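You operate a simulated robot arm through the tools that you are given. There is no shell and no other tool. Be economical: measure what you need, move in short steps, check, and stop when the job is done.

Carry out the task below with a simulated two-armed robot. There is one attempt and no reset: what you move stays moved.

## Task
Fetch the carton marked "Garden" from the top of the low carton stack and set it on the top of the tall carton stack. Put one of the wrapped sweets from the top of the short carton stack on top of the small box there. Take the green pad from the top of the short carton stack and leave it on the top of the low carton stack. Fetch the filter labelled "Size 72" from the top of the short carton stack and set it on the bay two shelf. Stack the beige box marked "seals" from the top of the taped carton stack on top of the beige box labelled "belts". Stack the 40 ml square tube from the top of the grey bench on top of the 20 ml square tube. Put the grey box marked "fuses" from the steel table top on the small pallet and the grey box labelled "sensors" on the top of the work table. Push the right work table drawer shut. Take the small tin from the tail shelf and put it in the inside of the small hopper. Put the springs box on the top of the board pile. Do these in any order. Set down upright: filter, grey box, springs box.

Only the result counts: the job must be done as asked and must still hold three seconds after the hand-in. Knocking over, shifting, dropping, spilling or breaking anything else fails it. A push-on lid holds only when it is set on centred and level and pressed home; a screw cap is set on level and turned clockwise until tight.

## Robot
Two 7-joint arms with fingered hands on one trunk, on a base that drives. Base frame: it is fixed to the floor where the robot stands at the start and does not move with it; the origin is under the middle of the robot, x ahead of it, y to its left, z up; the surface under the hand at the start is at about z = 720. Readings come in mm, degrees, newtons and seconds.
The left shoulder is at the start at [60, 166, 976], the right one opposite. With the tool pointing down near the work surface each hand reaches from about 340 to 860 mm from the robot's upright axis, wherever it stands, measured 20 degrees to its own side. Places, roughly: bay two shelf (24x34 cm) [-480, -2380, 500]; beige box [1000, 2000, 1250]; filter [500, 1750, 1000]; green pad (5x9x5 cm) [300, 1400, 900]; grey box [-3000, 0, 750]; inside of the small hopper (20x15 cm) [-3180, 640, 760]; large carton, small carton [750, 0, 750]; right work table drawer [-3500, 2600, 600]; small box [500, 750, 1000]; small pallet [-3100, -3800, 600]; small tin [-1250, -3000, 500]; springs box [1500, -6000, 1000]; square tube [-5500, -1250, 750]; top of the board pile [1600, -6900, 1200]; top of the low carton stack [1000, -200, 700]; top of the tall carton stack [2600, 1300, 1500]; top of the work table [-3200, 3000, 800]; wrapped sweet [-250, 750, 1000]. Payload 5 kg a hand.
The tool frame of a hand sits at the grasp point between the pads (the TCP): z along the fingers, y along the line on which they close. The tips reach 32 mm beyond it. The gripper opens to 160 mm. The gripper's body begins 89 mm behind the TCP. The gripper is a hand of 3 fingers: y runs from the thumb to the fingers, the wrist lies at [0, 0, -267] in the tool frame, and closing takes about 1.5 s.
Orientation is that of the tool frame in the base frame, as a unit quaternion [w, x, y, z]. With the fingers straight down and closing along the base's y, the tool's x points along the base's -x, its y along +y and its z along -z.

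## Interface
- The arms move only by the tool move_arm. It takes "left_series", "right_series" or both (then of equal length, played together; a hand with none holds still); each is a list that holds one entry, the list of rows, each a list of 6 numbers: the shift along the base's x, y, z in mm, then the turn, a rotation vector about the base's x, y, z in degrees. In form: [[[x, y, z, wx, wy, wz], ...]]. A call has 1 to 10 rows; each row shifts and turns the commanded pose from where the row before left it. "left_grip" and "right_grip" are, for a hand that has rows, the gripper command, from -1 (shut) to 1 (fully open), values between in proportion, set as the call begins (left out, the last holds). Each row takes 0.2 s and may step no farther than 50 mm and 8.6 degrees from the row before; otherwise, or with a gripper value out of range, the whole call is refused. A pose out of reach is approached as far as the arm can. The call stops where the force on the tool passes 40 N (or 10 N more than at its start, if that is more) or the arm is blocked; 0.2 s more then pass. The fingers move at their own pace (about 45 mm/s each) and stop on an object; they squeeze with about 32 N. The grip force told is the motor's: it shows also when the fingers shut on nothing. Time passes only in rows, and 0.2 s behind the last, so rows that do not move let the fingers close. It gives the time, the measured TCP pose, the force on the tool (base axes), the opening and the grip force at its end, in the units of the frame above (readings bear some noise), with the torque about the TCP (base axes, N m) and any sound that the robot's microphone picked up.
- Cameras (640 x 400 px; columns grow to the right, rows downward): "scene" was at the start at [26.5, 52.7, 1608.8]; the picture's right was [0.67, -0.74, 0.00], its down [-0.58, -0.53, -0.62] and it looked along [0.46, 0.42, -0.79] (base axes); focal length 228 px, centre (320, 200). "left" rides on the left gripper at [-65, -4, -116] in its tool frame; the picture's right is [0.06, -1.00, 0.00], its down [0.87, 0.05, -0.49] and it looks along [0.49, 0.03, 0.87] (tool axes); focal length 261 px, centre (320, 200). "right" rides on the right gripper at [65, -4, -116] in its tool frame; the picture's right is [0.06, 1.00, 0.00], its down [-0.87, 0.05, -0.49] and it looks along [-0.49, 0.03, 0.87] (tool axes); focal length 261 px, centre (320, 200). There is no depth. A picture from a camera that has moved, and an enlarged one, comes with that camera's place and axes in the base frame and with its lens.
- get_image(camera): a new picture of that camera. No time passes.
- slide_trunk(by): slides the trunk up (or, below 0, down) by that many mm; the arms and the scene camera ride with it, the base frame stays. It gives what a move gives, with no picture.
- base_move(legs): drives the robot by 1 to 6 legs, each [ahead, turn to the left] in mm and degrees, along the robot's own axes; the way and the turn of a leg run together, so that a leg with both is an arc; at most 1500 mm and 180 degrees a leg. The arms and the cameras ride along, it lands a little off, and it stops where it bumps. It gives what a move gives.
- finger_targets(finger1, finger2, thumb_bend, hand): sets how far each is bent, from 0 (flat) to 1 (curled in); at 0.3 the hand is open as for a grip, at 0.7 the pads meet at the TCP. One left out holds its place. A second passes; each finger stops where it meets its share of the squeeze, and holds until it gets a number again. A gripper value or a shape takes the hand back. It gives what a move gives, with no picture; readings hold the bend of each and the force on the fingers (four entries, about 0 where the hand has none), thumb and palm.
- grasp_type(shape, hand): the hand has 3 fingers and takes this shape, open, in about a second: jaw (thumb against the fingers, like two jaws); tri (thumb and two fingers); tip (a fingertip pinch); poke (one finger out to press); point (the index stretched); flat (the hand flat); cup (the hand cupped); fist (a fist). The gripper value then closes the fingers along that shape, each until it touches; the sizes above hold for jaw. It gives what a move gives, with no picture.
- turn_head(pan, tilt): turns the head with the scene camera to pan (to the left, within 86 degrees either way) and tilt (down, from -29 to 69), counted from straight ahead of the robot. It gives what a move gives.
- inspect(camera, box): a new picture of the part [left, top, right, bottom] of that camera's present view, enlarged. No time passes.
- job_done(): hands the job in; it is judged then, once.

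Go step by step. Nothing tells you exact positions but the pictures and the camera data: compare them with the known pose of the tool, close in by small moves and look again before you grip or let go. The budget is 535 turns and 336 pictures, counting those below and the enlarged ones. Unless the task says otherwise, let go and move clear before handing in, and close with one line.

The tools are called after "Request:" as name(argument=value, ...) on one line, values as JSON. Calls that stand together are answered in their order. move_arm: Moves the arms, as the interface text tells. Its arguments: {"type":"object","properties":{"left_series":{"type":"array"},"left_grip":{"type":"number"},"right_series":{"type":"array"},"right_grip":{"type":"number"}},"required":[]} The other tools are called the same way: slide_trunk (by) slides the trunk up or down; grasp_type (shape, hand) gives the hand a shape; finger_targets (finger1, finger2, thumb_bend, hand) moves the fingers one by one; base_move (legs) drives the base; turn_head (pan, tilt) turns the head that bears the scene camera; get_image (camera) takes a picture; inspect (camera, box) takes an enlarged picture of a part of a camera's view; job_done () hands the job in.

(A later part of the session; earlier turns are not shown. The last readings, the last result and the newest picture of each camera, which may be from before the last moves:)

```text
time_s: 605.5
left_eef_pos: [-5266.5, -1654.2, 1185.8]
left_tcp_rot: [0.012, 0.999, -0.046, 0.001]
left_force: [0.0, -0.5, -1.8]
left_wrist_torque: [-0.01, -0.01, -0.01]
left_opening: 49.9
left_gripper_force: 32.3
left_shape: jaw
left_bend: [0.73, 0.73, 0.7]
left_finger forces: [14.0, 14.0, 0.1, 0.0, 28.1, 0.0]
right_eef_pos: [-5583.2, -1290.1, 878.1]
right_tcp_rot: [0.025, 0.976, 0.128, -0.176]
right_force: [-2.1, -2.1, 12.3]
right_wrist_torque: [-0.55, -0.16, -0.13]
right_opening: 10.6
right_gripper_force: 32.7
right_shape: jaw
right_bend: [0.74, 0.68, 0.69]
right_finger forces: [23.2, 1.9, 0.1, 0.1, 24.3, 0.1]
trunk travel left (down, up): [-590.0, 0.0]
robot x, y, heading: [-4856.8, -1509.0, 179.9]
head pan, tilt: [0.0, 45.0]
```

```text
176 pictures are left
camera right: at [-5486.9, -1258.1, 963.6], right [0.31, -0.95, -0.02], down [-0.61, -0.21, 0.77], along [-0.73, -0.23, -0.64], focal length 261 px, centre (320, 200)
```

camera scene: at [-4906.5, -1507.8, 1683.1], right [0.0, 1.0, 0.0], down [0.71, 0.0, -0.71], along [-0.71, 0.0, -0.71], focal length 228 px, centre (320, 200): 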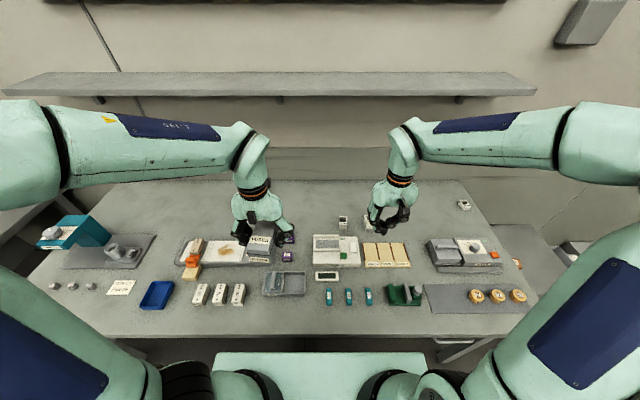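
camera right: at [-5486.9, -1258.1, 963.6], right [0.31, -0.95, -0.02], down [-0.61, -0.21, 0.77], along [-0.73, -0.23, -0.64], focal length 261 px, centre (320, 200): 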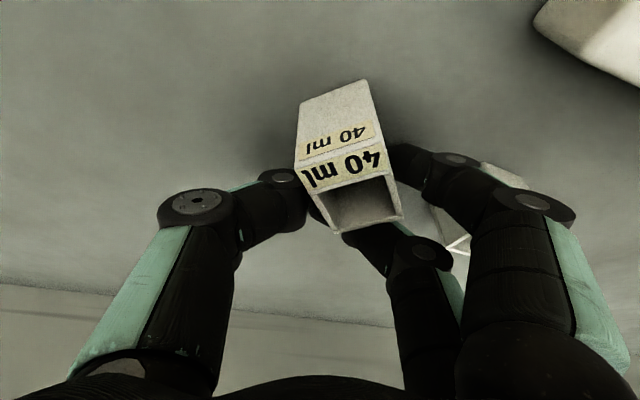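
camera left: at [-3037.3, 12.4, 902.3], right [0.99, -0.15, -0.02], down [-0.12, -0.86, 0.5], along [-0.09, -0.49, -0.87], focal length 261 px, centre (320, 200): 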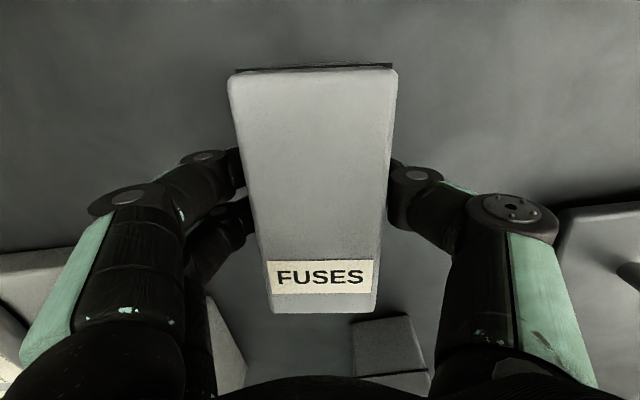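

One finger slipped past the narrow tube and turned it. I'll open, rise, and try the fingertip-pinch shape.

Request:
move_arm(right_series=[[[0, 0, 2, 0, 0, 0], [0, 0, 0, 0, 0, 0], [0, 0, 0, 0, 0, 0], [0, 0, 0, 0, 0, 0], [0, 0, 30, 0, 0, 0], [0, 0, 35, 0, 0, 0], [0, 0, 0, 0, 0, 0]]], right_grip=0.0)

Request:
grasp_type(shape="tip", hand="right")

Request:
get_image(camera="right")

```text
time_s: 607.1
left_eef_pos: [-5265.7, -1653.0, 1185.5]
left_tcp_rot: [0.011, 0.999, -0.047, 0.001]
left_force: [0.2, -0.2, -1.3]
left_wrist_torque: [-0.01, -0.01, 0.02]
left_opening: 49.8
left_gripper_force: 31.6
left_shape: jaw
left_bend: [0.73, 0.73, 0.7]
left_finger forces: [14.0, 14.1, 0.0, 0.0, 28.1, 0.1]
right_eef_pos: [-5582.5, -1289.1, 942.3]
right_tcp_rot: [0.026, 0.976, 0.128, -0.176]
right_force: [-0.2, -0.2, 0.1]
right_wrist_torque: [0.01, 0.0, -0.01]
right_opening: 79.4
right_gripper_force: 0.0
right_shape: jaw
right_bend: [0.72, 0.72, 0.7]
right_finger forces: [0.1, 0.0, 0.1, 0.0, 0.0, 0.0]
trunk travel left (down, up): [-590.0, 0.0]
robot x, y, heading: [-4856.5, -1508.1, 179.7]
head pan, tilt: [0.0, 45.0]
```

```text
time_s: 608.0
left_eef_pos: [-5266.3, -1653.0, 1185.5]
left_tcp_rot: [0.012, 0.999, -0.047, 0.0]
left_force: [-0.6, 0.1, -1.8]
left_wrist_torque: [-0.02, -0.01, -0.01]
left_opening: 49.7
left_gripper_force: 31.9
left_shape: jaw
left_bend: [0.73, 0.73, 0.7]
left_finger forces: [14.1, 14.0, 0.1, 0.1, 28.1, 0.0]
right_eef_pos: [-5583.6, -1288.2, 943.3]
right_tcp_rot: [0.026, 0.976, 0.127, -0.176]
right_force: [-0.3, -0.4, -0.6]
right_wrist_torque: [-0.03, -0.02, 0.0]
right_opening: 159.9
right_gripper_force: 0.1
right_shape: tip
right_bend: [0.3, 0.3, 0.3]
right_finger forces: [0.0, 0.0, 0.0, 0.0, 0.0, 0.1]
trunk travel left (down, up): [-590.0, 0.0]
robot x, y, heading: [-4856.0, -1514.9, 179.5]
head pan, tilt: [0.0, 45.0]
```

```text
175 pictures are left
camera right: at [-5487.1, -1257.4, 1029.9], right [0.31, -0.95, -0.02], down [-0.61, -0.21, 0.77], along [-0.73, -0.23, -0.64], focal length 261 px, centre (320, 200)
```

right: 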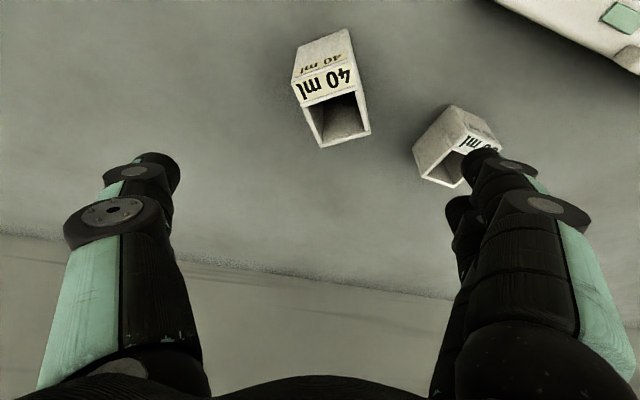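

Request:
move_arm(right_series=[[[0, 0, 0, 0, 0, 0], [0, 0, 0, 0, 0, 0], [0, 0, 0, 0, 0, 0], [0, 0, 0, 0, 0, 0]]], right_grip=-0.1)

Request:
get_image(camera="right")

```text
time_s: 609.0
left_eef_pos: [-5266.1, -1653.3, 1185.7]
left_tcp_rot: [0.012, 0.999, -0.046, 0.001]
left_force: [-0.6, 0.2, -1.7]
left_wrist_torque: [-0.02, -0.01, -0.01]
left_opening: 49.8
left_gripper_force: 32.0
left_shape: jaw
left_bend: [0.73, 0.73, 0.7]
left_finger forces: [14.0, 13.9, 0.0, 0.0, 28.0, 0.1]
right_eef_pos: [-5582.9, -1289.0, 944.3]
right_tcp_rot: [0.026, 0.976, 0.127, -0.177]
right_force: [-0.1, 1.3, 0.6]
right_wrist_torque: [0.0, -0.02, 0.01]
right_opening: 73.2
right_gripper_force: 0.1
right_shape: tip
right_bend: [0.73, 0.73, 0.7]
right_finger forces: [0.0, 0.0, 0.1, 0.0, 0.0, 0.1]
trunk travel left (down, up): [-590.0, 0.0]
robot x, y, heading: [-4854.2, -1510.4, 179.6]
head pan, tilt: [0.0, 45.0]
```

```text
174 pictures are left
camera right: at [-5487.1, -1257.5, 1029.9], right [0.31, -0.95, -0.02], down [-0.61, -0.21, 0.77], along [-0.73, -0.23, -0.64], focal length 261 px, centre (320, 200)
```

right: 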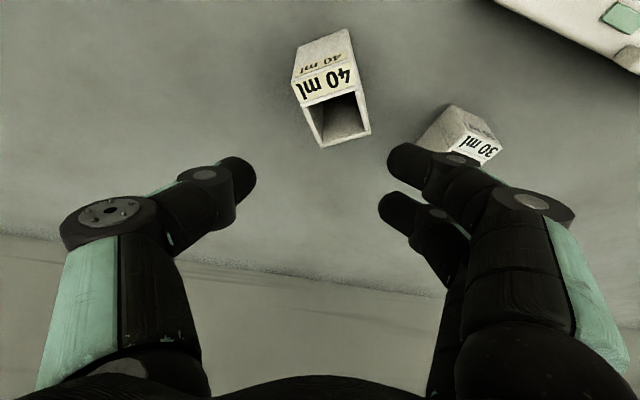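

Request:
grasp_type(shape="tri", hand="right")

Request:
move_arm(right_series=[[[0, 0, 0, 0, 0, 0], [0, 0, 0, 0, 0, 0], [0, 0, 0, 0, 0, 0], [0, 0, 0, 0, 0, 0]]], right_grip=-0.1)

Request:
get_image(camera="right")

```text
time_s: 610.0
left_eef_pos: [-5266.7, -1653.2, 1184.7]
left_tcp_rot: [0.011, 0.999, -0.046, 0.001]
left_force: [-1.0, 0.2, -1.5]
left_wrist_torque: [-0.01, 0.01, 0.01]
left_opening: 49.7
left_gripper_force: 32.0
left_shape: jaw
left_bend: [0.73, 0.73, 0.7]
left_finger forces: [14.0, 14.0, 0.0, 0.0, 28.0, 0.0]
right_eef_pos: [-5582.8, -1288.1, 943.8]
right_tcp_rot: [0.025, 0.976, 0.127, -0.177]
right_force: [-0.5, 0.3, 0.3]
right_wrist_torque: [0.01, -0.01, 0.03]
right_opening: 159.8
right_gripper_force: 0.1
right_shape: tri
right_bend: [0.3, 0.3, 0.3]
right_finger forces: [0.1, 0.0, 0.0, 0.0, 0.0, 0.0]
trunk travel left (down, up): [-590.0, 0.0]
robot x, y, heading: [-4854.1, -1511.7, 179.7]
head pan, tilt: [0.0, 45.0]
```

```text
time_s: 611.0
left_eef_pos: [-5265.0, -1652.9, 1186.3]
left_tcp_rot: [0.011, 0.999, -0.047, 0.001]
left_force: [0.9, 0.1, -2.5]
left_wrist_torque: [-0.01, -0.02, 0.03]
left_opening: 50.1
left_gripper_force: 31.7
left_shape: jaw
left_bend: [0.73, 0.73, 0.7]
left_finger forces: [14.0, 14.1, 0.1, 0.0, 28.0, 0.1]
right_eef_pos: [-5583.5, -1289.0, 944.0]
right_tcp_rot: [0.026, 0.975, 0.128, -0.177]
right_force: [-0.7, -0.5, 0.2]
right_wrist_torque: [-0.01, 0.0, -0.03]
right_opening: 73.3
right_gripper_force: 0.0
right_shape: tri
right_bend: [0.73, 0.73, 0.7]
right_finger forces: [0.0, 0.0, 0.0, 0.0, 0.0, 0.0]
trunk travel left (down, up): [-590.0, 0.0]
robot x, y, heading: [-4854.1, -1514.5, 179.8]
head pan, tilt: [0.0, 45.0]
```

```text
173 pictures are left
camera right: at [-5487.1, -1257.5, 1029.9], right [0.31, -0.95, -0.02], down [-0.61, -0.21, 0.77], along [-0.73, -0.23, -0.64], focal length 261 px, centre (320, 200)
```

right: 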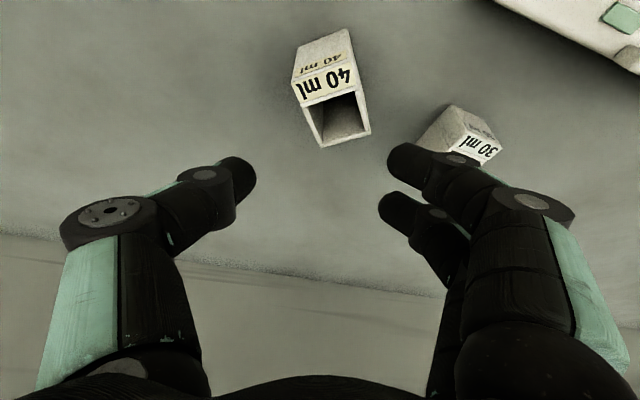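

All shapes use both fingers, so the tube must be centred precisely between them. I'll zoom to measure its rim.

Request:
inspect(camera="right", box=[270, 10, 390, 170])

```text
2.50 times, centred on (330, 90) of right
camera zoom: at [-5487.1, -1257.5, 1029.9], right [0.31, -0.95, -0.02], down [-0.61, -0.21, 0.77], along [-0.73, -0.23, -0.64], focal length 652 px, centre (295, 475)
```

zoom: 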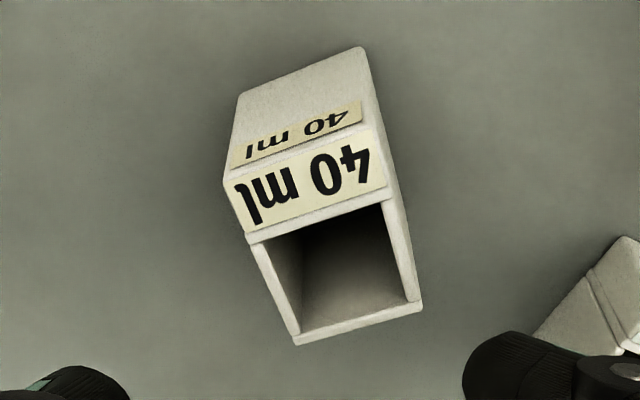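

The tube's top is about 36 × 50 mm, centred near [-5569, -1291], turned about +39°. I'll set the hand accordingly: turn +24° more, shift 17 mm nearer.

Request:
move_arm(right_series=[[[6, 0, 0, 0, 0, 8], [6, 0, 0, 0, 0, 8], [5, 1, 0, 0, 0, 8], [0, 0, -20, 0, 0, 0], [0, 0, 0, 0, 0, 0]]])

Request:
get_image(camera="right")

```text
time_s: 612.1
left_eef_pos: [-5267.0, -1653.4, 1185.6]
left_tcp_rot: [0.012, 0.999, -0.046, 0.001]
left_force: [0.5, 0.4, -2.4]
left_wrist_torque: [-0.02, 0.0, -0.03]
left_opening: 49.9
left_gripper_force: 31.7
left_shape: jaw
left_bend: [0.73, 0.73, 0.7]
left_finger forces: [14.0, 14.0, 0.1, 0.1, 28.0, 0.0]
right_eef_pos: [-5566.5, -1287.2, 922.8]
right_tcp_rot: [0.062, 0.928, 0.328, -0.168]
right_force: [0.9, -0.2, 0.2]
right_wrist_torque: [-0.02, -0.04, 0.01]
right_opening: 73.0
right_gripper_force: 0.1
right_shape: tri
right_bend: [0.73, 0.73, 0.7]
right_finger forces: [0.0, 0.0, 0.1, 0.0, 0.0, 0.0]
trunk travel left (down, up): [-590.0, 0.0]
robot x, y, heading: [-4856.0, -1513.9, 179.8]
head pan, tilt: [0.0, 45.0]
```

```text
171 pictures are left
camera right: at [-5490.9, -1219.4, 1009.2], right [0.67, -0.74, -0.02], down [-0.47, -0.44, 0.77], along [-0.57, -0.51, -0.64], focal length 261 px, centre (320, 200)
```

right: 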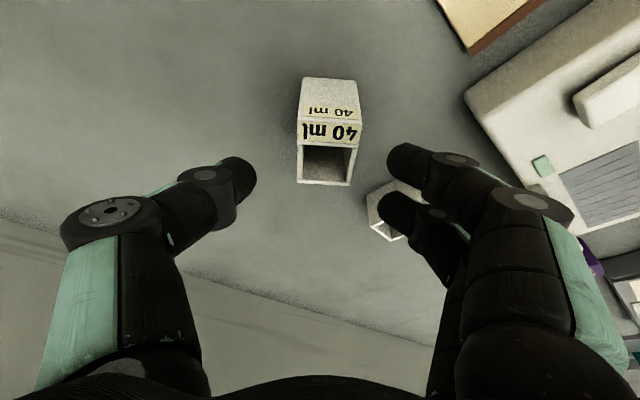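

Request:
move_arm(right_series=[[[2, -2, -15, 0, 0, 0], [0, 0, -15, 0, 0, 0], [0, 0, -8, 0, 0, 0], [0, 0, 0, 0, 0, 0]]], right_grip=-0.3)

Request:
get_image(camera="right")

```text
time_s: 613.1
left_eef_pos: [-5266.3, -1653.7, 1186.2]
left_tcp_rot: [0.012, 0.999, -0.046, 0.001]
left_force: [0.5, 1.1, -2.2]
left_wrist_torque: [0.02, -0.01, 0.01]
left_opening: 49.7
left_gripper_force: 32.5
left_shape: jaw
left_bend: [0.73, 0.73, 0.7]
left_finger forces: [14.0, 14.0, 0.0, 0.0, 28.0, 0.0]
right_eef_pos: [-5565.6, -1289.0, 885.1]
right_tcp_rot: [0.062, 0.928, 0.328, -0.167]
right_force: [-0.5, -0.3, 0.6]
right_wrist_torque: [-0.02, 0.03, 0.01]
right_opening: 56.6
right_gripper_force: 0.0
right_shape: tri
right_bend: [0.73, 0.73, 0.7]
right_finger forces: [0.0, 0.0, 0.0, 0.0, 0.0, 0.0]
trunk travel left (down, up): [-590.0, 0.0]
robot x, y, heading: [-4856.2, -1506.4, 179.8]
head pan, tilt: [0.0, 45.0]
```

```text
170 pictures are left
camera right: at [-5489.1, -1221.1, 971.3], right [0.67, -0.74, -0.02], down [-0.47, -0.44, 0.77], along [-0.57, -0.51, -0.64], focal length 261 px, centre (320, 200)
```

right: 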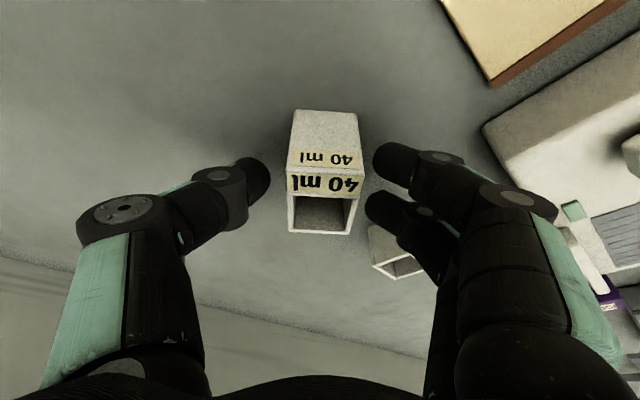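

Both fingers now face the tube's side. Closing.

Request:
move_arm(right_series=[[[0, 0, 0, 0, 0, 0], [0, 0, 0, 0, 0, 0], [0, 0, 0, 0, 0, 0], [0, 0, 0, 0, 0, 0], [0, 0, 0, 0, 0, 0]]], right_grip=-1)

Request:
get_image(camera="right")

```text
time_s: 614.4
left_eef_pos: [-5266.0, -1654.1, 1185.5]
left_tcp_rot: [0.011, 0.999, -0.046, 0.001]
left_force: [0.0, 0.2, -2.7]
left_wrist_torque: [0.03, -0.04, 0.0]
left_opening: 49.8
left_gripper_force: 31.9
left_shape: jaw
left_bend: [0.73, 0.73, 0.7]
left_finger forces: [14.0, 14.1, 0.2, 0.0, 28.0, 0.1]
right_eef_pos: [-5564.3, -1288.9, 885.4]
right_tcp_rot: [0.062, 0.928, 0.327, -0.168]
right_force: [1.0, -0.3, -0.3]
right_wrist_torque: [-0.01, 0.02, 0.01]
right_opening: 29.4
right_gripper_force: 31.5
right_shape: tri
right_bend: [0.73, 0.73, 0.7]
right_finger forces: [14.2, 14.4, 0.1, 0.1, 28.8, 0.0]
trunk travel left (down, up): [-590.0, 0.0]
robot x, y, heading: [-4856.2, -1508.1, 180.1]
head pan, tilt: [0.0, 45.0]
```

```text
169 pictures are left
camera right: at [-5489.2, -1221.0, 971.4], right [0.67, -0.74, -0.02], down [-0.47, -0.44, 0.77], along [-0.57, -0.51, -0.64], focal length 261 px, centre (320, 200)
```

right: 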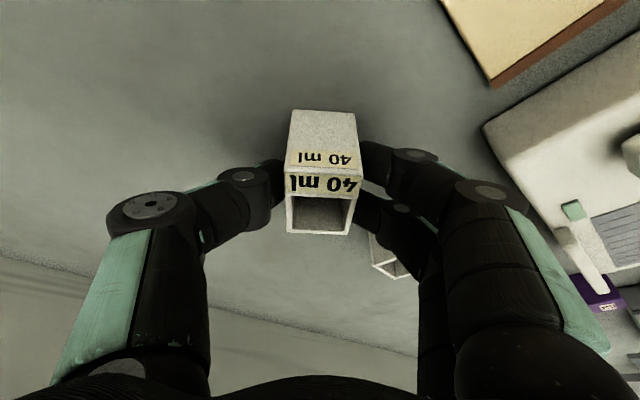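

Balanced grip on the 40 ml tube. Lifting, squaring the hand back by −39° and retracting a bit.

Request:
move_arm(right_series=[[[0, 0, 15, 0, 0, 0], [0, 0, 40, 0, 0, 0], [0, 0, 45, 0, 0, 0], [0, 0, 45, 0, 0, 0], [20, 0, 20, 0, 0, -8], [25, 0, 10, 0, 0, -8], [25, 0, 10, 0, 0, -8], [25, 0, 10, 0, 0, -8], [25, 0, 0, 0, 0, -7], [25, 0, 0, 0, 0, 0]]])

Request:
get_image(camera="right")

Request:
base_move(legs=[[-350, 0], [0, -90], [550, 0], [0, 90]])

Request:
get_image(camera="scene")

```text
time_s: 616.5
left_eef_pos: [-5264.8, -1651.9, 1186.7]
left_tcp_rot: [0.012, 0.999, -0.048, 0.001]
left_force: [0.5, -0.2, -1.9]
left_wrist_torque: [0.01, 0.03, 0.0]
left_opening: 49.5
left_gripper_force: 32.1
left_shape: jaw
left_bend: [0.73, 0.73, 0.7]
left_finger forces: [13.9, 13.9, 0.0, 0.0, 28.0, 0.1]
right_eef_pos: [-5419.4, -1288.0, 1080.7]
right_tcp_rot: [0.002, 0.984, -0.002, -0.179]
right_force: [-0.4, 0.1, -0.8]
right_wrist_torque: [0.0, 0.01, -0.01]
right_opening: 29.2
right_gripper_force: 32.2
right_shape: tri
right_bend: [0.73, 0.73, 0.7]
right_finger forces: [14.5, 14.5, 0.0, 0.0, 28.8, 0.0]
trunk travel left (down, up): [-590.0, 0.0]
robot x, y, heading: [-4855.7, -1508.7, 179.7]
head pan, tilt: [0.0, 45.0]
```

```text
168 pictures are left
camera right: at [-5318.1, -1283.7, 1166.8], right [0.05, -1.0, -0.02], down [-0.64, -0.05, 0.77], along [-0.77, -0.03, -0.64], focal length 261 px, centre (320, 200)
```

right: 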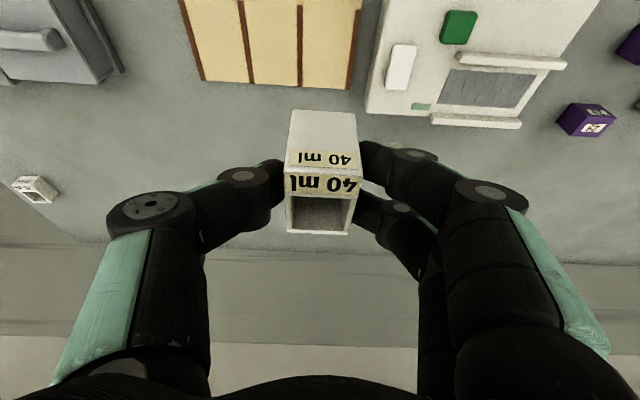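

```text
time_s: 629.6
left_eef_pos: [-4904.7, -1108.7, 1185.2]
left_tcp_rot: [0.011, 0.999, -0.042, 0.002]
left_force: [-0.9, 0.6, -2.2]
left_wrist_torque: [0.02, -0.03, -0.01]
left_opening: 49.6
left_gripper_force: 32.3
left_shape: jaw
left_bend: [0.73, 0.73, 0.7]
left_finger forces: [13.9, 13.9, 0.0, 0.1, 27.7, 0.0]
right_eef_pos: [-5061.5, -746.1, 1081.4]
right_tcp_rot: [0.003, 0.984, 0.003, -0.179]
right_force: [1.1, 0.4, -0.2]
right_wrist_torque: [0.0, 0.0, 0.02]
right_opening: 28.9
right_gripper_force: 32.2
right_shape: tri
right_bend: [0.73, 0.73, 0.7]
right_finger forces: [14.2, 14.4, 0.0, 0.1, 28.6, 0.0]
trunk travel left (down, up): [-590.0, 0.0]
robot x, y, heading: [-4495.2, -958.1, -179.9]
head pan, tilt: [0.0, 45.0]
```

```text
167 pictures are left
camera scene: at [-4546.5, -959.9, 1683.0], right [0.0, 1.0, 0.0], down [0.71, 0.0, -0.71], along [-0.71, 0.0, -0.71], focal length 228 px, centre (320, 200)
```

scene: 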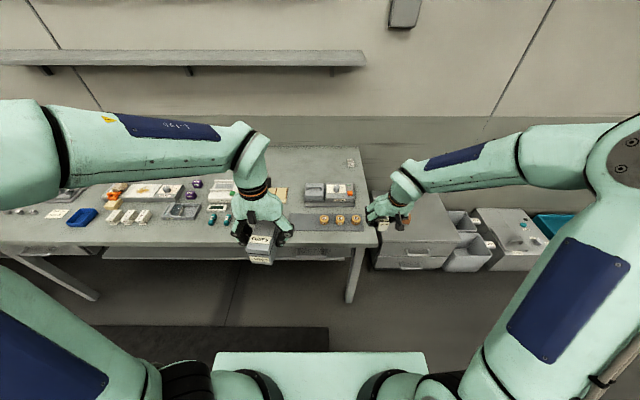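

The 20 ml tube's top is near [-5695, -781, 862]. Advancing 315 mm (keeping clear of the side cabinet).

Request:
base_move(legs=[[315, 0]])

Request:
move_arm(right_series=[[[-40, 0, -10, 0, 0, 0], [-40, 0, -10, 0, 0, 0], [-40, -5, -10, 0, 0, 0], [-40, -5, -10, 0, 0, 0]]])

Request:
get_image(camera="right")

Request:
get_image(camera="scene")

```text
time_s: 631.7
left_eef_pos: [-5220.8, -1111.1, 1185.6]
left_tcp_rot: [0.012, 0.999, -0.041, 0.002]
left_force: [-0.3, 0.7, -2.8]
left_wrist_torque: [0.01, -0.05, 0.0]
left_opening: 49.3
left_gripper_force: 32.0
left_shape: jaw
left_bend: [0.73, 0.73, 0.7]
left_finger forces: [13.8, 13.9, 0.1, 0.0, 27.8, 0.0]
right_eef_pos: [-5377.6, -747.7, 1079.8]
right_tcp_rot: [0.003, 0.984, 0.004, -0.178]
right_force: [0.4, 0.1, -0.3]
right_wrist_torque: [-0.01, 0.03, 0.03]
right_opening: 28.7
right_gripper_force: 31.6
right_shape: tri
right_bend: [0.73, 0.73, 0.7]
right_finger forces: [14.2, 14.4, 0.0, 0.0, 28.7, 0.1]
trunk travel left (down, up): [-590.0, 0.0]
robot x, y, heading: [-4809.7, -964.2, -179.6]
head pan, tilt: [0.0, 45.0]
```

```text
time_s: 632.7
left_eef_pos: [-5220.0, -1109.8, 1184.9]
left_tcp_rot: [0.011, 0.999, -0.042, 0.002]
left_force: [0.6, 0.3, -2.1]
left_wrist_torque: [-0.02, -0.01, -0.01]
left_opening: 49.6
left_gripper_force: 32.2
left_shape: jaw
left_bend: [0.73, 0.73, 0.7]
left_finger forces: [13.8, 13.9, 0.1, 0.0, 27.7, 0.0]
right_eef_pos: [-5537.9, -757.1, 1038.9]
right_tcp_rot: [0.003, 0.984, 0.003, -0.178]
right_force: [0.0, -0.3, -0.2]
right_wrist_torque: [0.0, -0.04, 0.0]
right_opening: 29.0
right_gripper_force: 32.4
right_shape: tri
right_bend: [0.73, 0.73, 0.7]
right_finger forces: [14.1, 14.3, 0.0, 0.1, 28.6, 0.0]
trunk travel left (down, up): [-590.0, 0.0]
robot x, y, heading: [-4811.3, -965.8, -179.7]
head pan, tilt: [0.0, 45.0]
```

```text
166 pictures are left
camera right: at [-5437.3, -751.4, 1125.8], right [0.07, -1.0, -0.02], down [-0.64, -0.06, 0.76], along [-0.76, -0.04, -0.64], focal length 261 px, centre (320, 200)
```

right: 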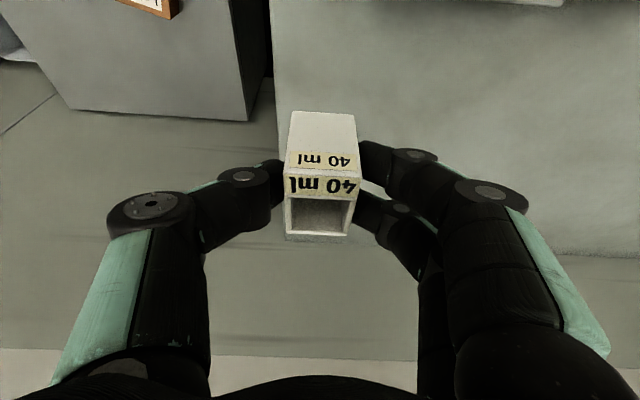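

```text
165 pictures are left
camera scene: at [-4862.6, -961.6, 1683.0], right [-0.01, 1.0, 0.0], down [0.71, 0.0, -0.71], along [-0.71, 0.0, -0.71], focal length 228 px, centre (320, 200)
```

scene: 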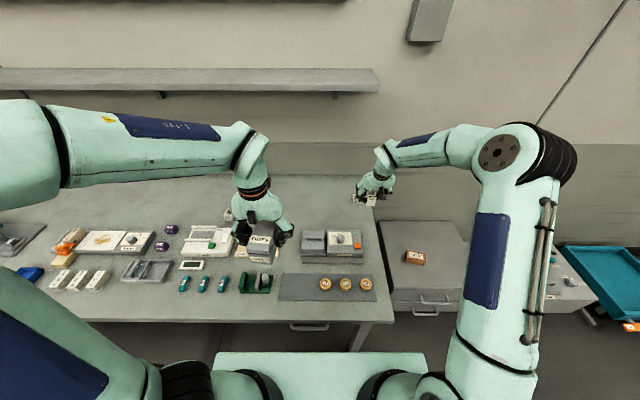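

Request:
inspect(camera="scene", box=[320, 160, 420, 230])

```text
5.71 times, centred on (370, 195) of scene
camera zoom: at [-4862.6, -961.6, 1683.0], right [-0.01, 1.0, 0.0], down [0.71, 0.0, -0.71], along [-0.71, 0.0, -0.71], focal length 1305 px, centre (34, 229)
```

zoom: 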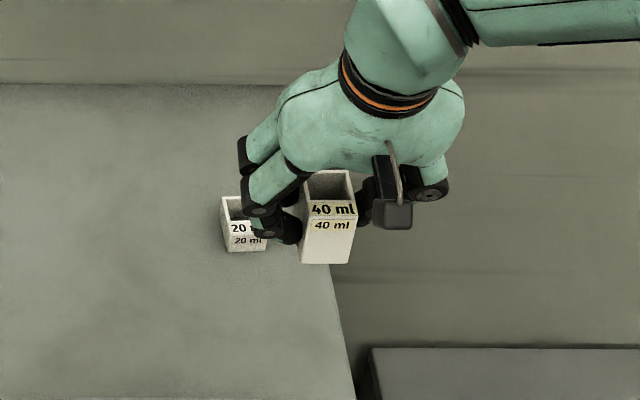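

I'll move the hand aside to measure the 20 ml tube clearly with the hand camera.

Request:
move_arm(right_series=[[[-10, 35, 0, 0, 0, 0], [-10, 35, 0, 0, 0, 0], [-10, 30, 0, 0, 0, 0], [0, 0, 0, 0, 0, 0]]])

Request:
get_image(camera="right")

Request:
inspect(camera="scene", box=[320, 160, 420, 230])

```text
time_s: 633.7
left_eef_pos: [-5219.7, -1112.2, 1186.2]
left_tcp_rot: [0.012, 0.999, -0.041, 0.001]
left_force: [-0.2, -0.3, -1.6]
left_wrist_torque: [0.02, 0.02, 0.01]
left_opening: 49.7
left_gripper_force: 32.5
left_shape: jaw
left_bend: [0.73, 0.73, 0.7]
left_finger forces: [13.9, 13.9, 0.0, 0.0, 27.7, 0.0]
right_eef_pos: [-5566.9, -657.8, 1040.5]
right_tcp_rot: [0.003, 0.984, 0.004, -0.178]
right_force: [-0.2, -1.0, 0.0]
right_wrist_torque: [0.01, -0.02, 0.0]
right_opening: 29.2
right_gripper_force: 31.8
right_shape: tri
right_bend: [0.73, 0.73, 0.7]
right_finger forces: [14.2, 14.5, 0.1, 0.0, 28.8, 0.0]
trunk travel left (down, up): [-590.0, 0.0]
robot x, y, heading: [-4812.2, -962.0, -179.7]
head pan, tilt: [0.0, 45.0]
```

```text
163 pictures are left
camera right: at [-5465.4, -652.1, 1126.6], right [0.07, -1.0, -0.02], down [-0.64, -0.06, 0.77], along [-0.77, -0.04, -0.64], focal length 261 px, centre (320, 200)
```

right: 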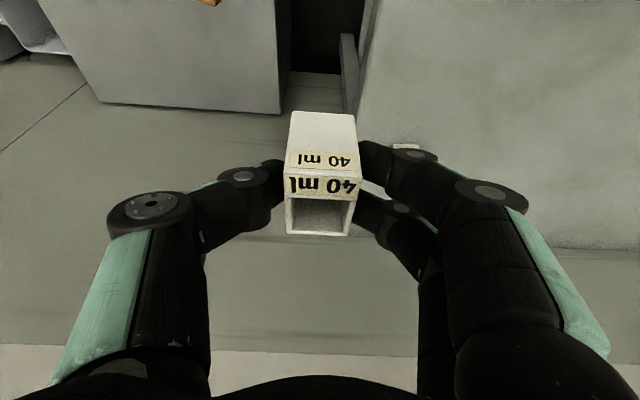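

```text
5.71 times, centred on (370, 195) of scene
camera zoom: at [-4861.1, -962.3, 1683.0], right [-0.01, 1.0, 0.0], down [0.71, 0.0, -0.71], along [-0.71, 0.0, -0.71], focal length 1305 px, centre (34, 229)
```

zoom: 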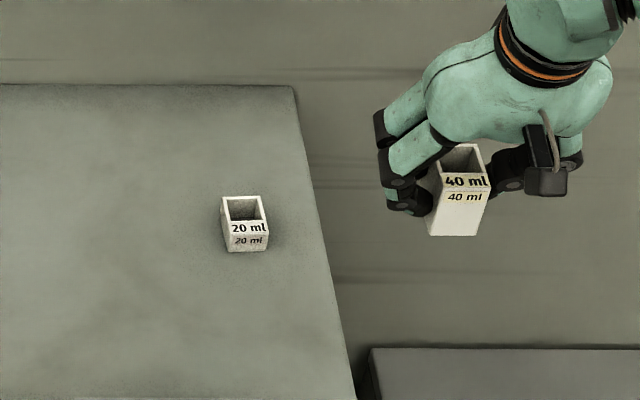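

From the head view, corrected by the hand's known place, the 20 ml tube is centred near [-5705, -783], top ≈ 855. I'll bring the 40 ml tube above it at a safe height and compare.

Request:
move_arm(right_series=[[[-34, -31, -10, 0, 0, 0], [-33, -31, -10, 0, 0, 0], [-33, -31, -15, 0, 0, 0], [-33, -31, -15, 0, 0, 0], [0, 0, -15, 0, 0, 0], [0, 0, 0, 0, 0, 0]]])

Request:
inspect(camera="scene", box=[320, 160, 420, 230])

Request:
get_image(camera="right")

```text
time_s: 635.1
left_eef_pos: [-5220.3, -1111.5, 1185.7]
left_tcp_rot: [0.013, 0.999, -0.042, 0.002]
left_force: [-0.1, -0.3, -1.9]
left_wrist_torque: [0.02, -0.01, -0.02]
left_opening: 49.4
left_gripper_force: 31.8
left_shape: jaw
left_bend: [0.73, 0.73, 0.7]
left_finger forces: [13.9, 13.9, 0.0, 0.1, 27.7, 0.0]
right_eef_pos: [-5699.6, -782.2, 974.0]
right_tcp_rot: [0.003, 0.984, 0.004, -0.178]
right_force: [-1.4, 0.7, 0.3]
right_wrist_torque: [0.01, -0.01, 0.02]
right_opening: 29.0
right_gripper_force: 31.5
right_shape: tri
right_bend: [0.73, 0.73, 0.7]
right_finger forces: [14.2, 14.4, 0.0, 0.0, 28.7, 0.0]
trunk travel left (down, up): [-590.0, 0.0]
robot x, y, heading: [-4809.3, -964.3, -179.7]
head pan, tilt: [0.0, 45.0]
```

```text
5.71 times, centred on (370, 195) of scene
camera zoom: at [-4861.8, -962.0, 1683.0], right [-0.01, 1.0, 0.0], down [0.71, 0.0, -0.71], along [-0.71, 0.0, -0.71], focal length 1305 px, centre (34, 229)
```

zoom: 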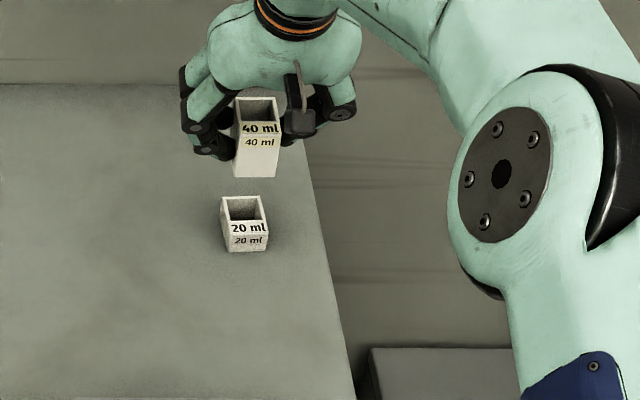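

```text
160 pictures are left
camera right: at [-5599.0, -775.9, 1061.0], right [0.07, -1.0, -0.02], down [-0.64, -0.06, 0.77], along [-0.76, -0.04, -0.64], focal length 261 px, centre (320, 200)
```

right: 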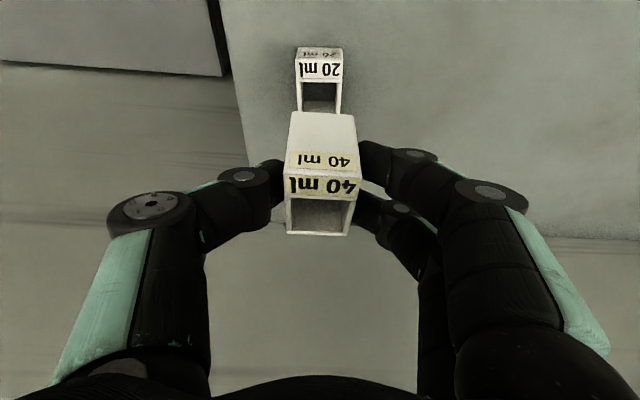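

The hand camera now sees the 20 ml tube just beneath. Zooming for exact alignment.

Request:
inspect(camera="right", box=[270, 30, 380, 250])

```text
1.82 times, centred on (325, 140) of right
camera zoom: at [-5599.0, -775.9, 1061.0], right [0.07, -1.0, -0.02], down [-0.64, -0.06, 0.77], along [-0.76, -0.04, -0.64], focal length 474 px, centre (311, 309)
```

zoom: 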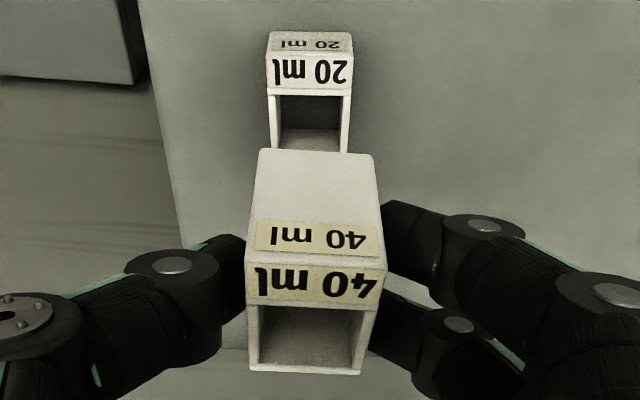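

Alignment is within 3 mm. Lowering straight down to just above contact.

Request:
move_arm(right_series=[[[1, 1, -20, 0, 0, 0], [1, 1, -20, 0, 0, 0], [0, 1, -18, 0, 0, 0], [0, 0, 0, 0, 0, 0]]])

Request:
inspect(camera="right", box=[270, 30, 380, 250])

Request:
inspect(camera="scene", box=[330, 170, 390, 220])

```text
time_s: 636.1
left_eef_pos: [-5220.1, -1111.3, 1185.5]
left_tcp_rot: [0.012, 0.999, -0.042, 0.001]
left_force: [0.6, -0.3, -1.6]
left_wrist_torque: [-0.03, 0.03, 0.0]
left_opening: 49.8
left_gripper_force: 32.0
left_shape: jaw
left_bend: [0.73, 0.73, 0.7]
left_finger forces: [13.9, 13.9, 0.1, 0.1, 27.8, 0.0]
right_eef_pos: [-5698.2, -777.8, 916.9]
right_tcp_rot: [0.003, 0.984, 0.003, -0.179]
right_force: [0.5, 0.8, 0.0]
right_wrist_torque: [0.0, 0.02, 0.01]
right_opening: 29.0
right_gripper_force: 31.9
right_shape: tri
right_bend: [0.73, 0.73, 0.7]
right_finger forces: [14.4, 14.5, 0.0, 0.0, 28.7, 0.0]
trunk travel left (down, up): [-590.0, 0.0]
robot x, y, heading: [-4810.0, -960.5, -179.7]
head pan, tilt: [0.0, 45.0]
```

```text
1.82 times, centred on (325, 140) of right
camera zoom: at [-5597.5, -772.2, 1003.6], right [0.07, -1.0, -0.02], down [-0.64, -0.06, 0.77], along [-0.77, -0.04, -0.64], focal length 474 px, centre (311, 309)
```

zoom: 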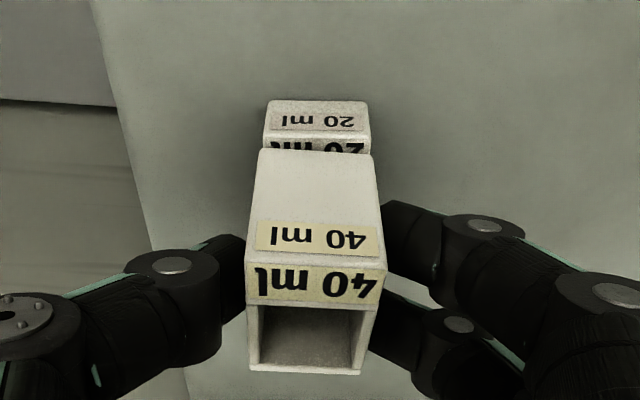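

```text
8.00 times, centred on (360, 195) of scene
camera zoom: at [-4861.2, -961.5, 1683.0], right [-0.01, 1.0, 0.0], down [0.71, 0.0, -0.71], along [-0.71, 0.0, -0.71], focal length 1826 px, centre (0, 240)
```

zoom: 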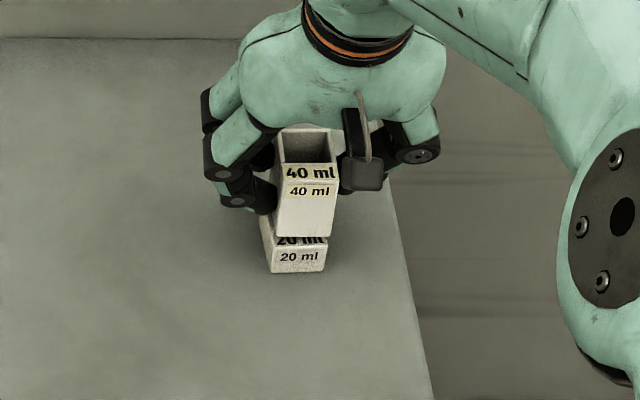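

Request:
move_arm(right_series=[[[-3, -1.5, -4, 0, 0, 0], [0, 0, -3, 0, 0, 0], [0, 0, 0, 0, 0, 0]]])

Request:
inspect(camera="right", box=[270, 30, 380, 250])

```text
time_s: 636.9
left_eef_pos: [-5219.8, -1111.2, 1185.8]
left_tcp_rot: [0.012, 0.999, -0.041, 0.001]
left_force: [0.1, -0.1, -1.7]
left_wrist_torque: [0.0, 0.02, -0.01]
left_opening: 49.7
left_gripper_force: 32.1
left_shape: jaw
left_bend: [0.73, 0.73, 0.7]
left_finger forces: [13.9, 13.9, 0.0, 0.0, 27.7, 0.0]
right_eef_pos: [-5699.7, -780.7, 910.3]
right_tcp_rot: [0.003, 0.984, 0.004, -0.178]
right_force: [-0.3, 0.2, 0.1]
right_wrist_torque: [-0.03, 0.01, 0.01]
right_opening: 29.0
right_gripper_force: 32.2
right_shape: tri
right_bend: [0.73, 0.73, 0.7]
right_finger forces: [14.2, 14.4, 0.0, 0.1, 28.7, 0.0]
trunk travel left (down, up): [-590.0, 0.0]
robot x, y, heading: [-4807.7, -962.3, -179.5]
head pan, tilt: [0.0, 45.0]
```

```text
1.82 times, centred on (325, 140) of right
camera zoom: at [-5600.4, -774.3, 996.4], right [0.07, -1.0, -0.02], down [-0.64, -0.06, 0.77], along [-0.76, -0.04, -0.64], focal length 474 px, centre (311, 309)
```

zoom: 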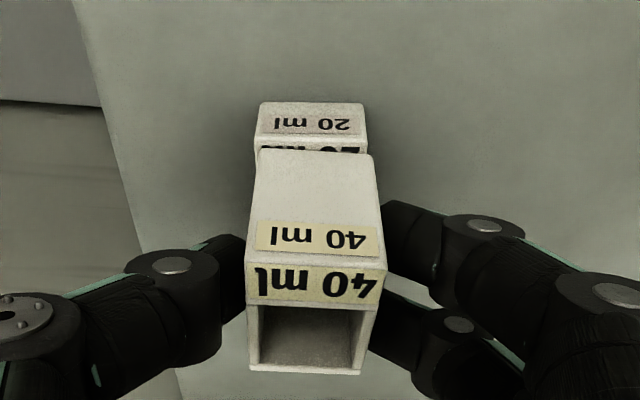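

Request:
move_arm(right_series=[[[0, 1.5, -2, 0, 0, 0], [0, 0, -2, 0, 0, 0], [0, 0, 0, 0, 0, 0]]])

Request:
move_arm(right_series=[[[0, 0, -2, 0, 0, 0], [0, 0, 0, 0, 0, 0]]])

Request:
inspect(camera="right", box=[270, 30, 380, 250])

```text
time_s: 637.7
left_eef_pos: [-5218.6, -1111.7, 1185.1]
left_tcp_rot: [0.011, 0.999, -0.042, 0.002]
left_force: [-0.2, -0.6, -2.2]
left_wrist_torque: [-0.01, -0.01, 0.02]
left_opening: 49.8
left_gripper_force: 31.8
left_shape: jaw
left_bend: [0.73, 0.73, 0.7]
left_finger forces: [13.9, 14.0, 0.0, 0.0, 27.8, 0.0]
right_eef_pos: [-5701.4, -779.4, 909.6]
right_tcp_rot: [0.003, 0.984, 0.004, -0.18]
right_force: [0.3, -1.9, 11.0]
right_wrist_torque: [-0.13, 0.07, 0.01]
right_opening: 29.2
right_gripper_force: 32.2
right_shape: tri
right_bend: [0.73, 0.73, 0.7]
right_finger forces: [16.3, 15.6, 0.0, 0.0, 30.9, 0.1]
trunk travel left (down, up): [-590.0, 0.0]
robot x, y, heading: [-4811.9, -962.6, -179.6]
head pan, tilt: [0.0, 45.0]
```

```text
time_s: 638.3
left_eef_pos: [-5218.2, -1111.2, 1185.7]
left_tcp_rot: [0.012, 0.999, -0.041, 0.0]
left_force: [-0.6, 0.8, -2.4]
left_wrist_torque: [0.0, -0.02, -0.04]
left_opening: 49.7
left_gripper_force: 32.1
left_shape: jaw
left_bend: [0.73, 0.73, 0.7]
left_finger forces: [13.9, 13.9, 0.0, 0.1, 27.8, 0.0]
right_eef_pos: [-5702.0, -778.5, 908.0]
right_tcp_rot: [0.003, 0.983, 0.004, -0.181]
right_force: [-1.7, -0.5, 23.4]
right_wrist_torque: [-0.1, 0.2, -0.01]
right_opening: 29.7
right_gripper_force: 32.3
right_shape: tri
right_bend: [0.73, 0.73, 0.71]
right_finger forces: [17.9, 16.9, 0.0, 0.0, 34.2, 0.0]
trunk travel left (down, up): [-590.0, 0.0]
robot x, y, heading: [-4813.4, -962.9, -179.7]
head pan, tilt: [0.0, 45.0]
```

```text
1.82 times, centred on (325, 140) of right
camera zoom: at [-5599.9, -773.2, 993.9], right [0.07, -1.0, -0.02], down [-0.64, -0.06, 0.77], along [-0.77, -0.04, -0.64], focal length 474 px, centre (311, 309)
```

zoom: 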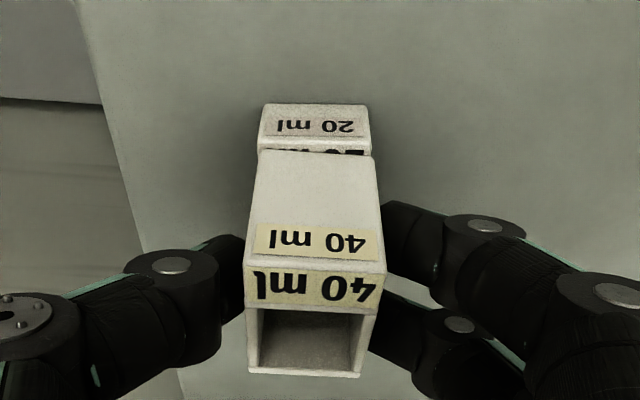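

Seated with a ~3 mm offset. Easing and opening gently.

Request:
move_arm(right_series=[[[0, 0, 1, 0, 0, 0], [0, 0, 0, 0, 0, 0]]])

Request:
move_arm(right_series=[[[0, 0, 0, 0, 0, 0], [0, 0, 0, 0, 0, 0], [0, 0, 0, 0, 0, 0], [0, 0, 0, 0, 0, 0]]], right_grip=-0.35)

Request:
get_image(camera="right")

```text
time_s: 638.9
left_eef_pos: [-5217.5, -1111.9, 1185.6]
left_tcp_rot: [0.011, 0.999, -0.041, 0.0]
left_force: [0.4, 0.2, -1.6]
left_wrist_torque: [0.01, -0.01, 0.01]
left_opening: 49.8
left_gripper_force: 31.8
left_shape: jaw
left_bend: [0.73, 0.73, 0.7]
left_finger forces: [13.9, 13.9, 0.1, 0.1, 27.8, 0.0]
right_eef_pos: [-5701.9, -779.0, 908.1]
right_tcp_rot: [0.003, 0.984, 0.004, -0.18]
right_force: [-4.8, 0.6, 25.4]
right_wrist_torque: [-0.09, 0.27, -0.02]
right_opening: 29.6
right_gripper_force: 31.9
right_shape: tri
right_bend: [0.73, 0.73, 0.71]
right_finger forces: [18.0, 17.4, 0.0, 0.0, 34.6, 0.0]
trunk travel left (down, up): [-590.0, 0.0]
robot x, y, heading: [-4805.6, -962.9, -179.5]
head pan, tilt: [0.0, 45.0]
```

```text
time_s: 639.9
left_eef_pos: [-5219.2, -1111.3, 1185.5]
left_tcp_rot: [0.012, 0.999, -0.043, 0.002]
left_force: [0.2, -0.7, -2.1]
left_wrist_torque: [-0.02, 0.0, 0.01]
left_opening: 49.4
left_gripper_force: 31.7
left_shape: jaw
left_bend: [0.73, 0.73, 0.7]
left_finger forces: [14.0, 14.0, 0.0, 0.0, 27.7, 0.0]
right_eef_pos: [-5700.2, -778.3, 904.6]
right_tcp_rot: [0.003, 0.984, 0.003, -0.177]
right_force: [0.1, -0.3, -0.6]
right_wrist_torque: [0.04, 0.0, 0.02]
right_opening: 51.4
right_gripper_force: 0.0
right_shape: tri
right_bend: [0.73, 0.73, 0.7]
right_finger forces: [0.0, 0.1, 0.0, 0.0, 0.0, 0.0]
trunk travel left (down, up): [-590.0, 0.0]
robot x, y, heading: [-4811.4, -962.7, -179.7]
head pan, tilt: [0.0, 45.0]
```

```text
154 pictures are left
camera right: at [-5599.9, -772.8, 990.9], right [0.07, -1.0, -0.02], down [-0.64, -0.06, 0.77], along [-0.76, -0.04, -0.64], focal length 261 px, centre (320, 200)
```

right: 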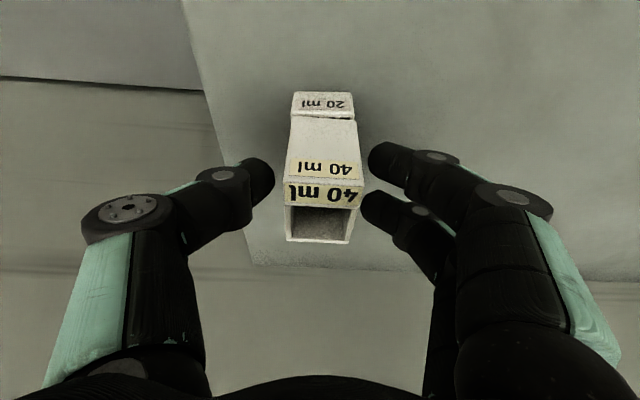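

The tube stands. Withdrawing along the tool axis.

Request:
move_arm(right_series=[[[9, 0, 25, 0, 0, 0], [15, 0, 42, 0, 0, 0], [15, 0, 42, 0, 0, 0], [20, 0, 40, 0, 0, 0], [40, 0, 20, 0, -5, 0], [40, 0, 10, 0, -5, 0], [40, 0, 10, 0, -5, 0], [40, 0, 10, 0, -5, 0], [40, 0, 0, 0, 0, 0]]])

Request:
inspect(camera="scene", box=[330, 170, 390, 220])

```text
time_s: 641.9
left_eef_pos: [-5217.6, -1111.0, 1186.6]
left_tcp_rot: [0.011, 0.999, -0.042, 0.001]
left_force: [0.3, 0.1, -1.5]
left_wrist_torque: [0.02, -0.01, 0.02]
left_opening: 49.5
left_gripper_force: 31.9
left_shape: jaw
left_bend: [0.73, 0.73, 0.7]
left_finger forces: [13.9, 13.9, 0.0, 0.0, 27.7, 0.0]
right_eef_pos: [-5440.3, -779.7, 1104.0]
right_tcp_rot: [0.003, 1.0, 0.004, -0.006]
right_force: [0.0, 0.0, 0.9]
right_wrist_torque: [0.0, 0.04, -0.01]
right_opening: 51.6
right_gripper_force: 0.0
right_shape: tri
right_bend: [0.73, 0.73, 0.7]
right_finger forces: [0.0, 0.0, 0.1, 0.1, 0.1, 0.0]
trunk travel left (down, up): [-590.0, 0.0]
robot x, y, heading: [-4811.0, -963.7, -179.8]
head pan, tilt: [0.0, 45.0]
```

```text
8.00 times, centred on (360, 195) of scene
camera zoom: at [-4859.6, -961.1, 1683.1], right [-0.01, 1.0, 0.0], down [0.71, 0.0, -0.71], along [-0.71, 0.0, -0.71], focal length 1826 px, centre (0, 240)
```

zoom: 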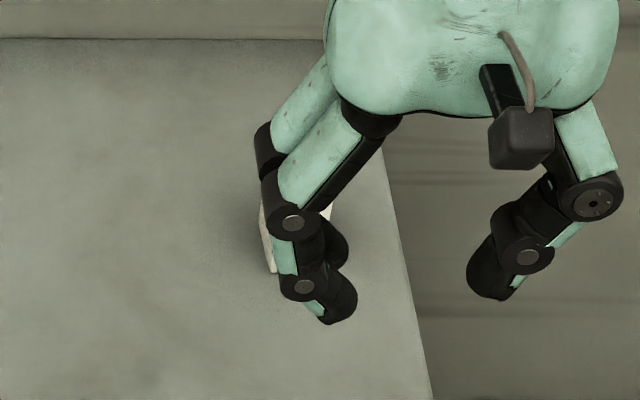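

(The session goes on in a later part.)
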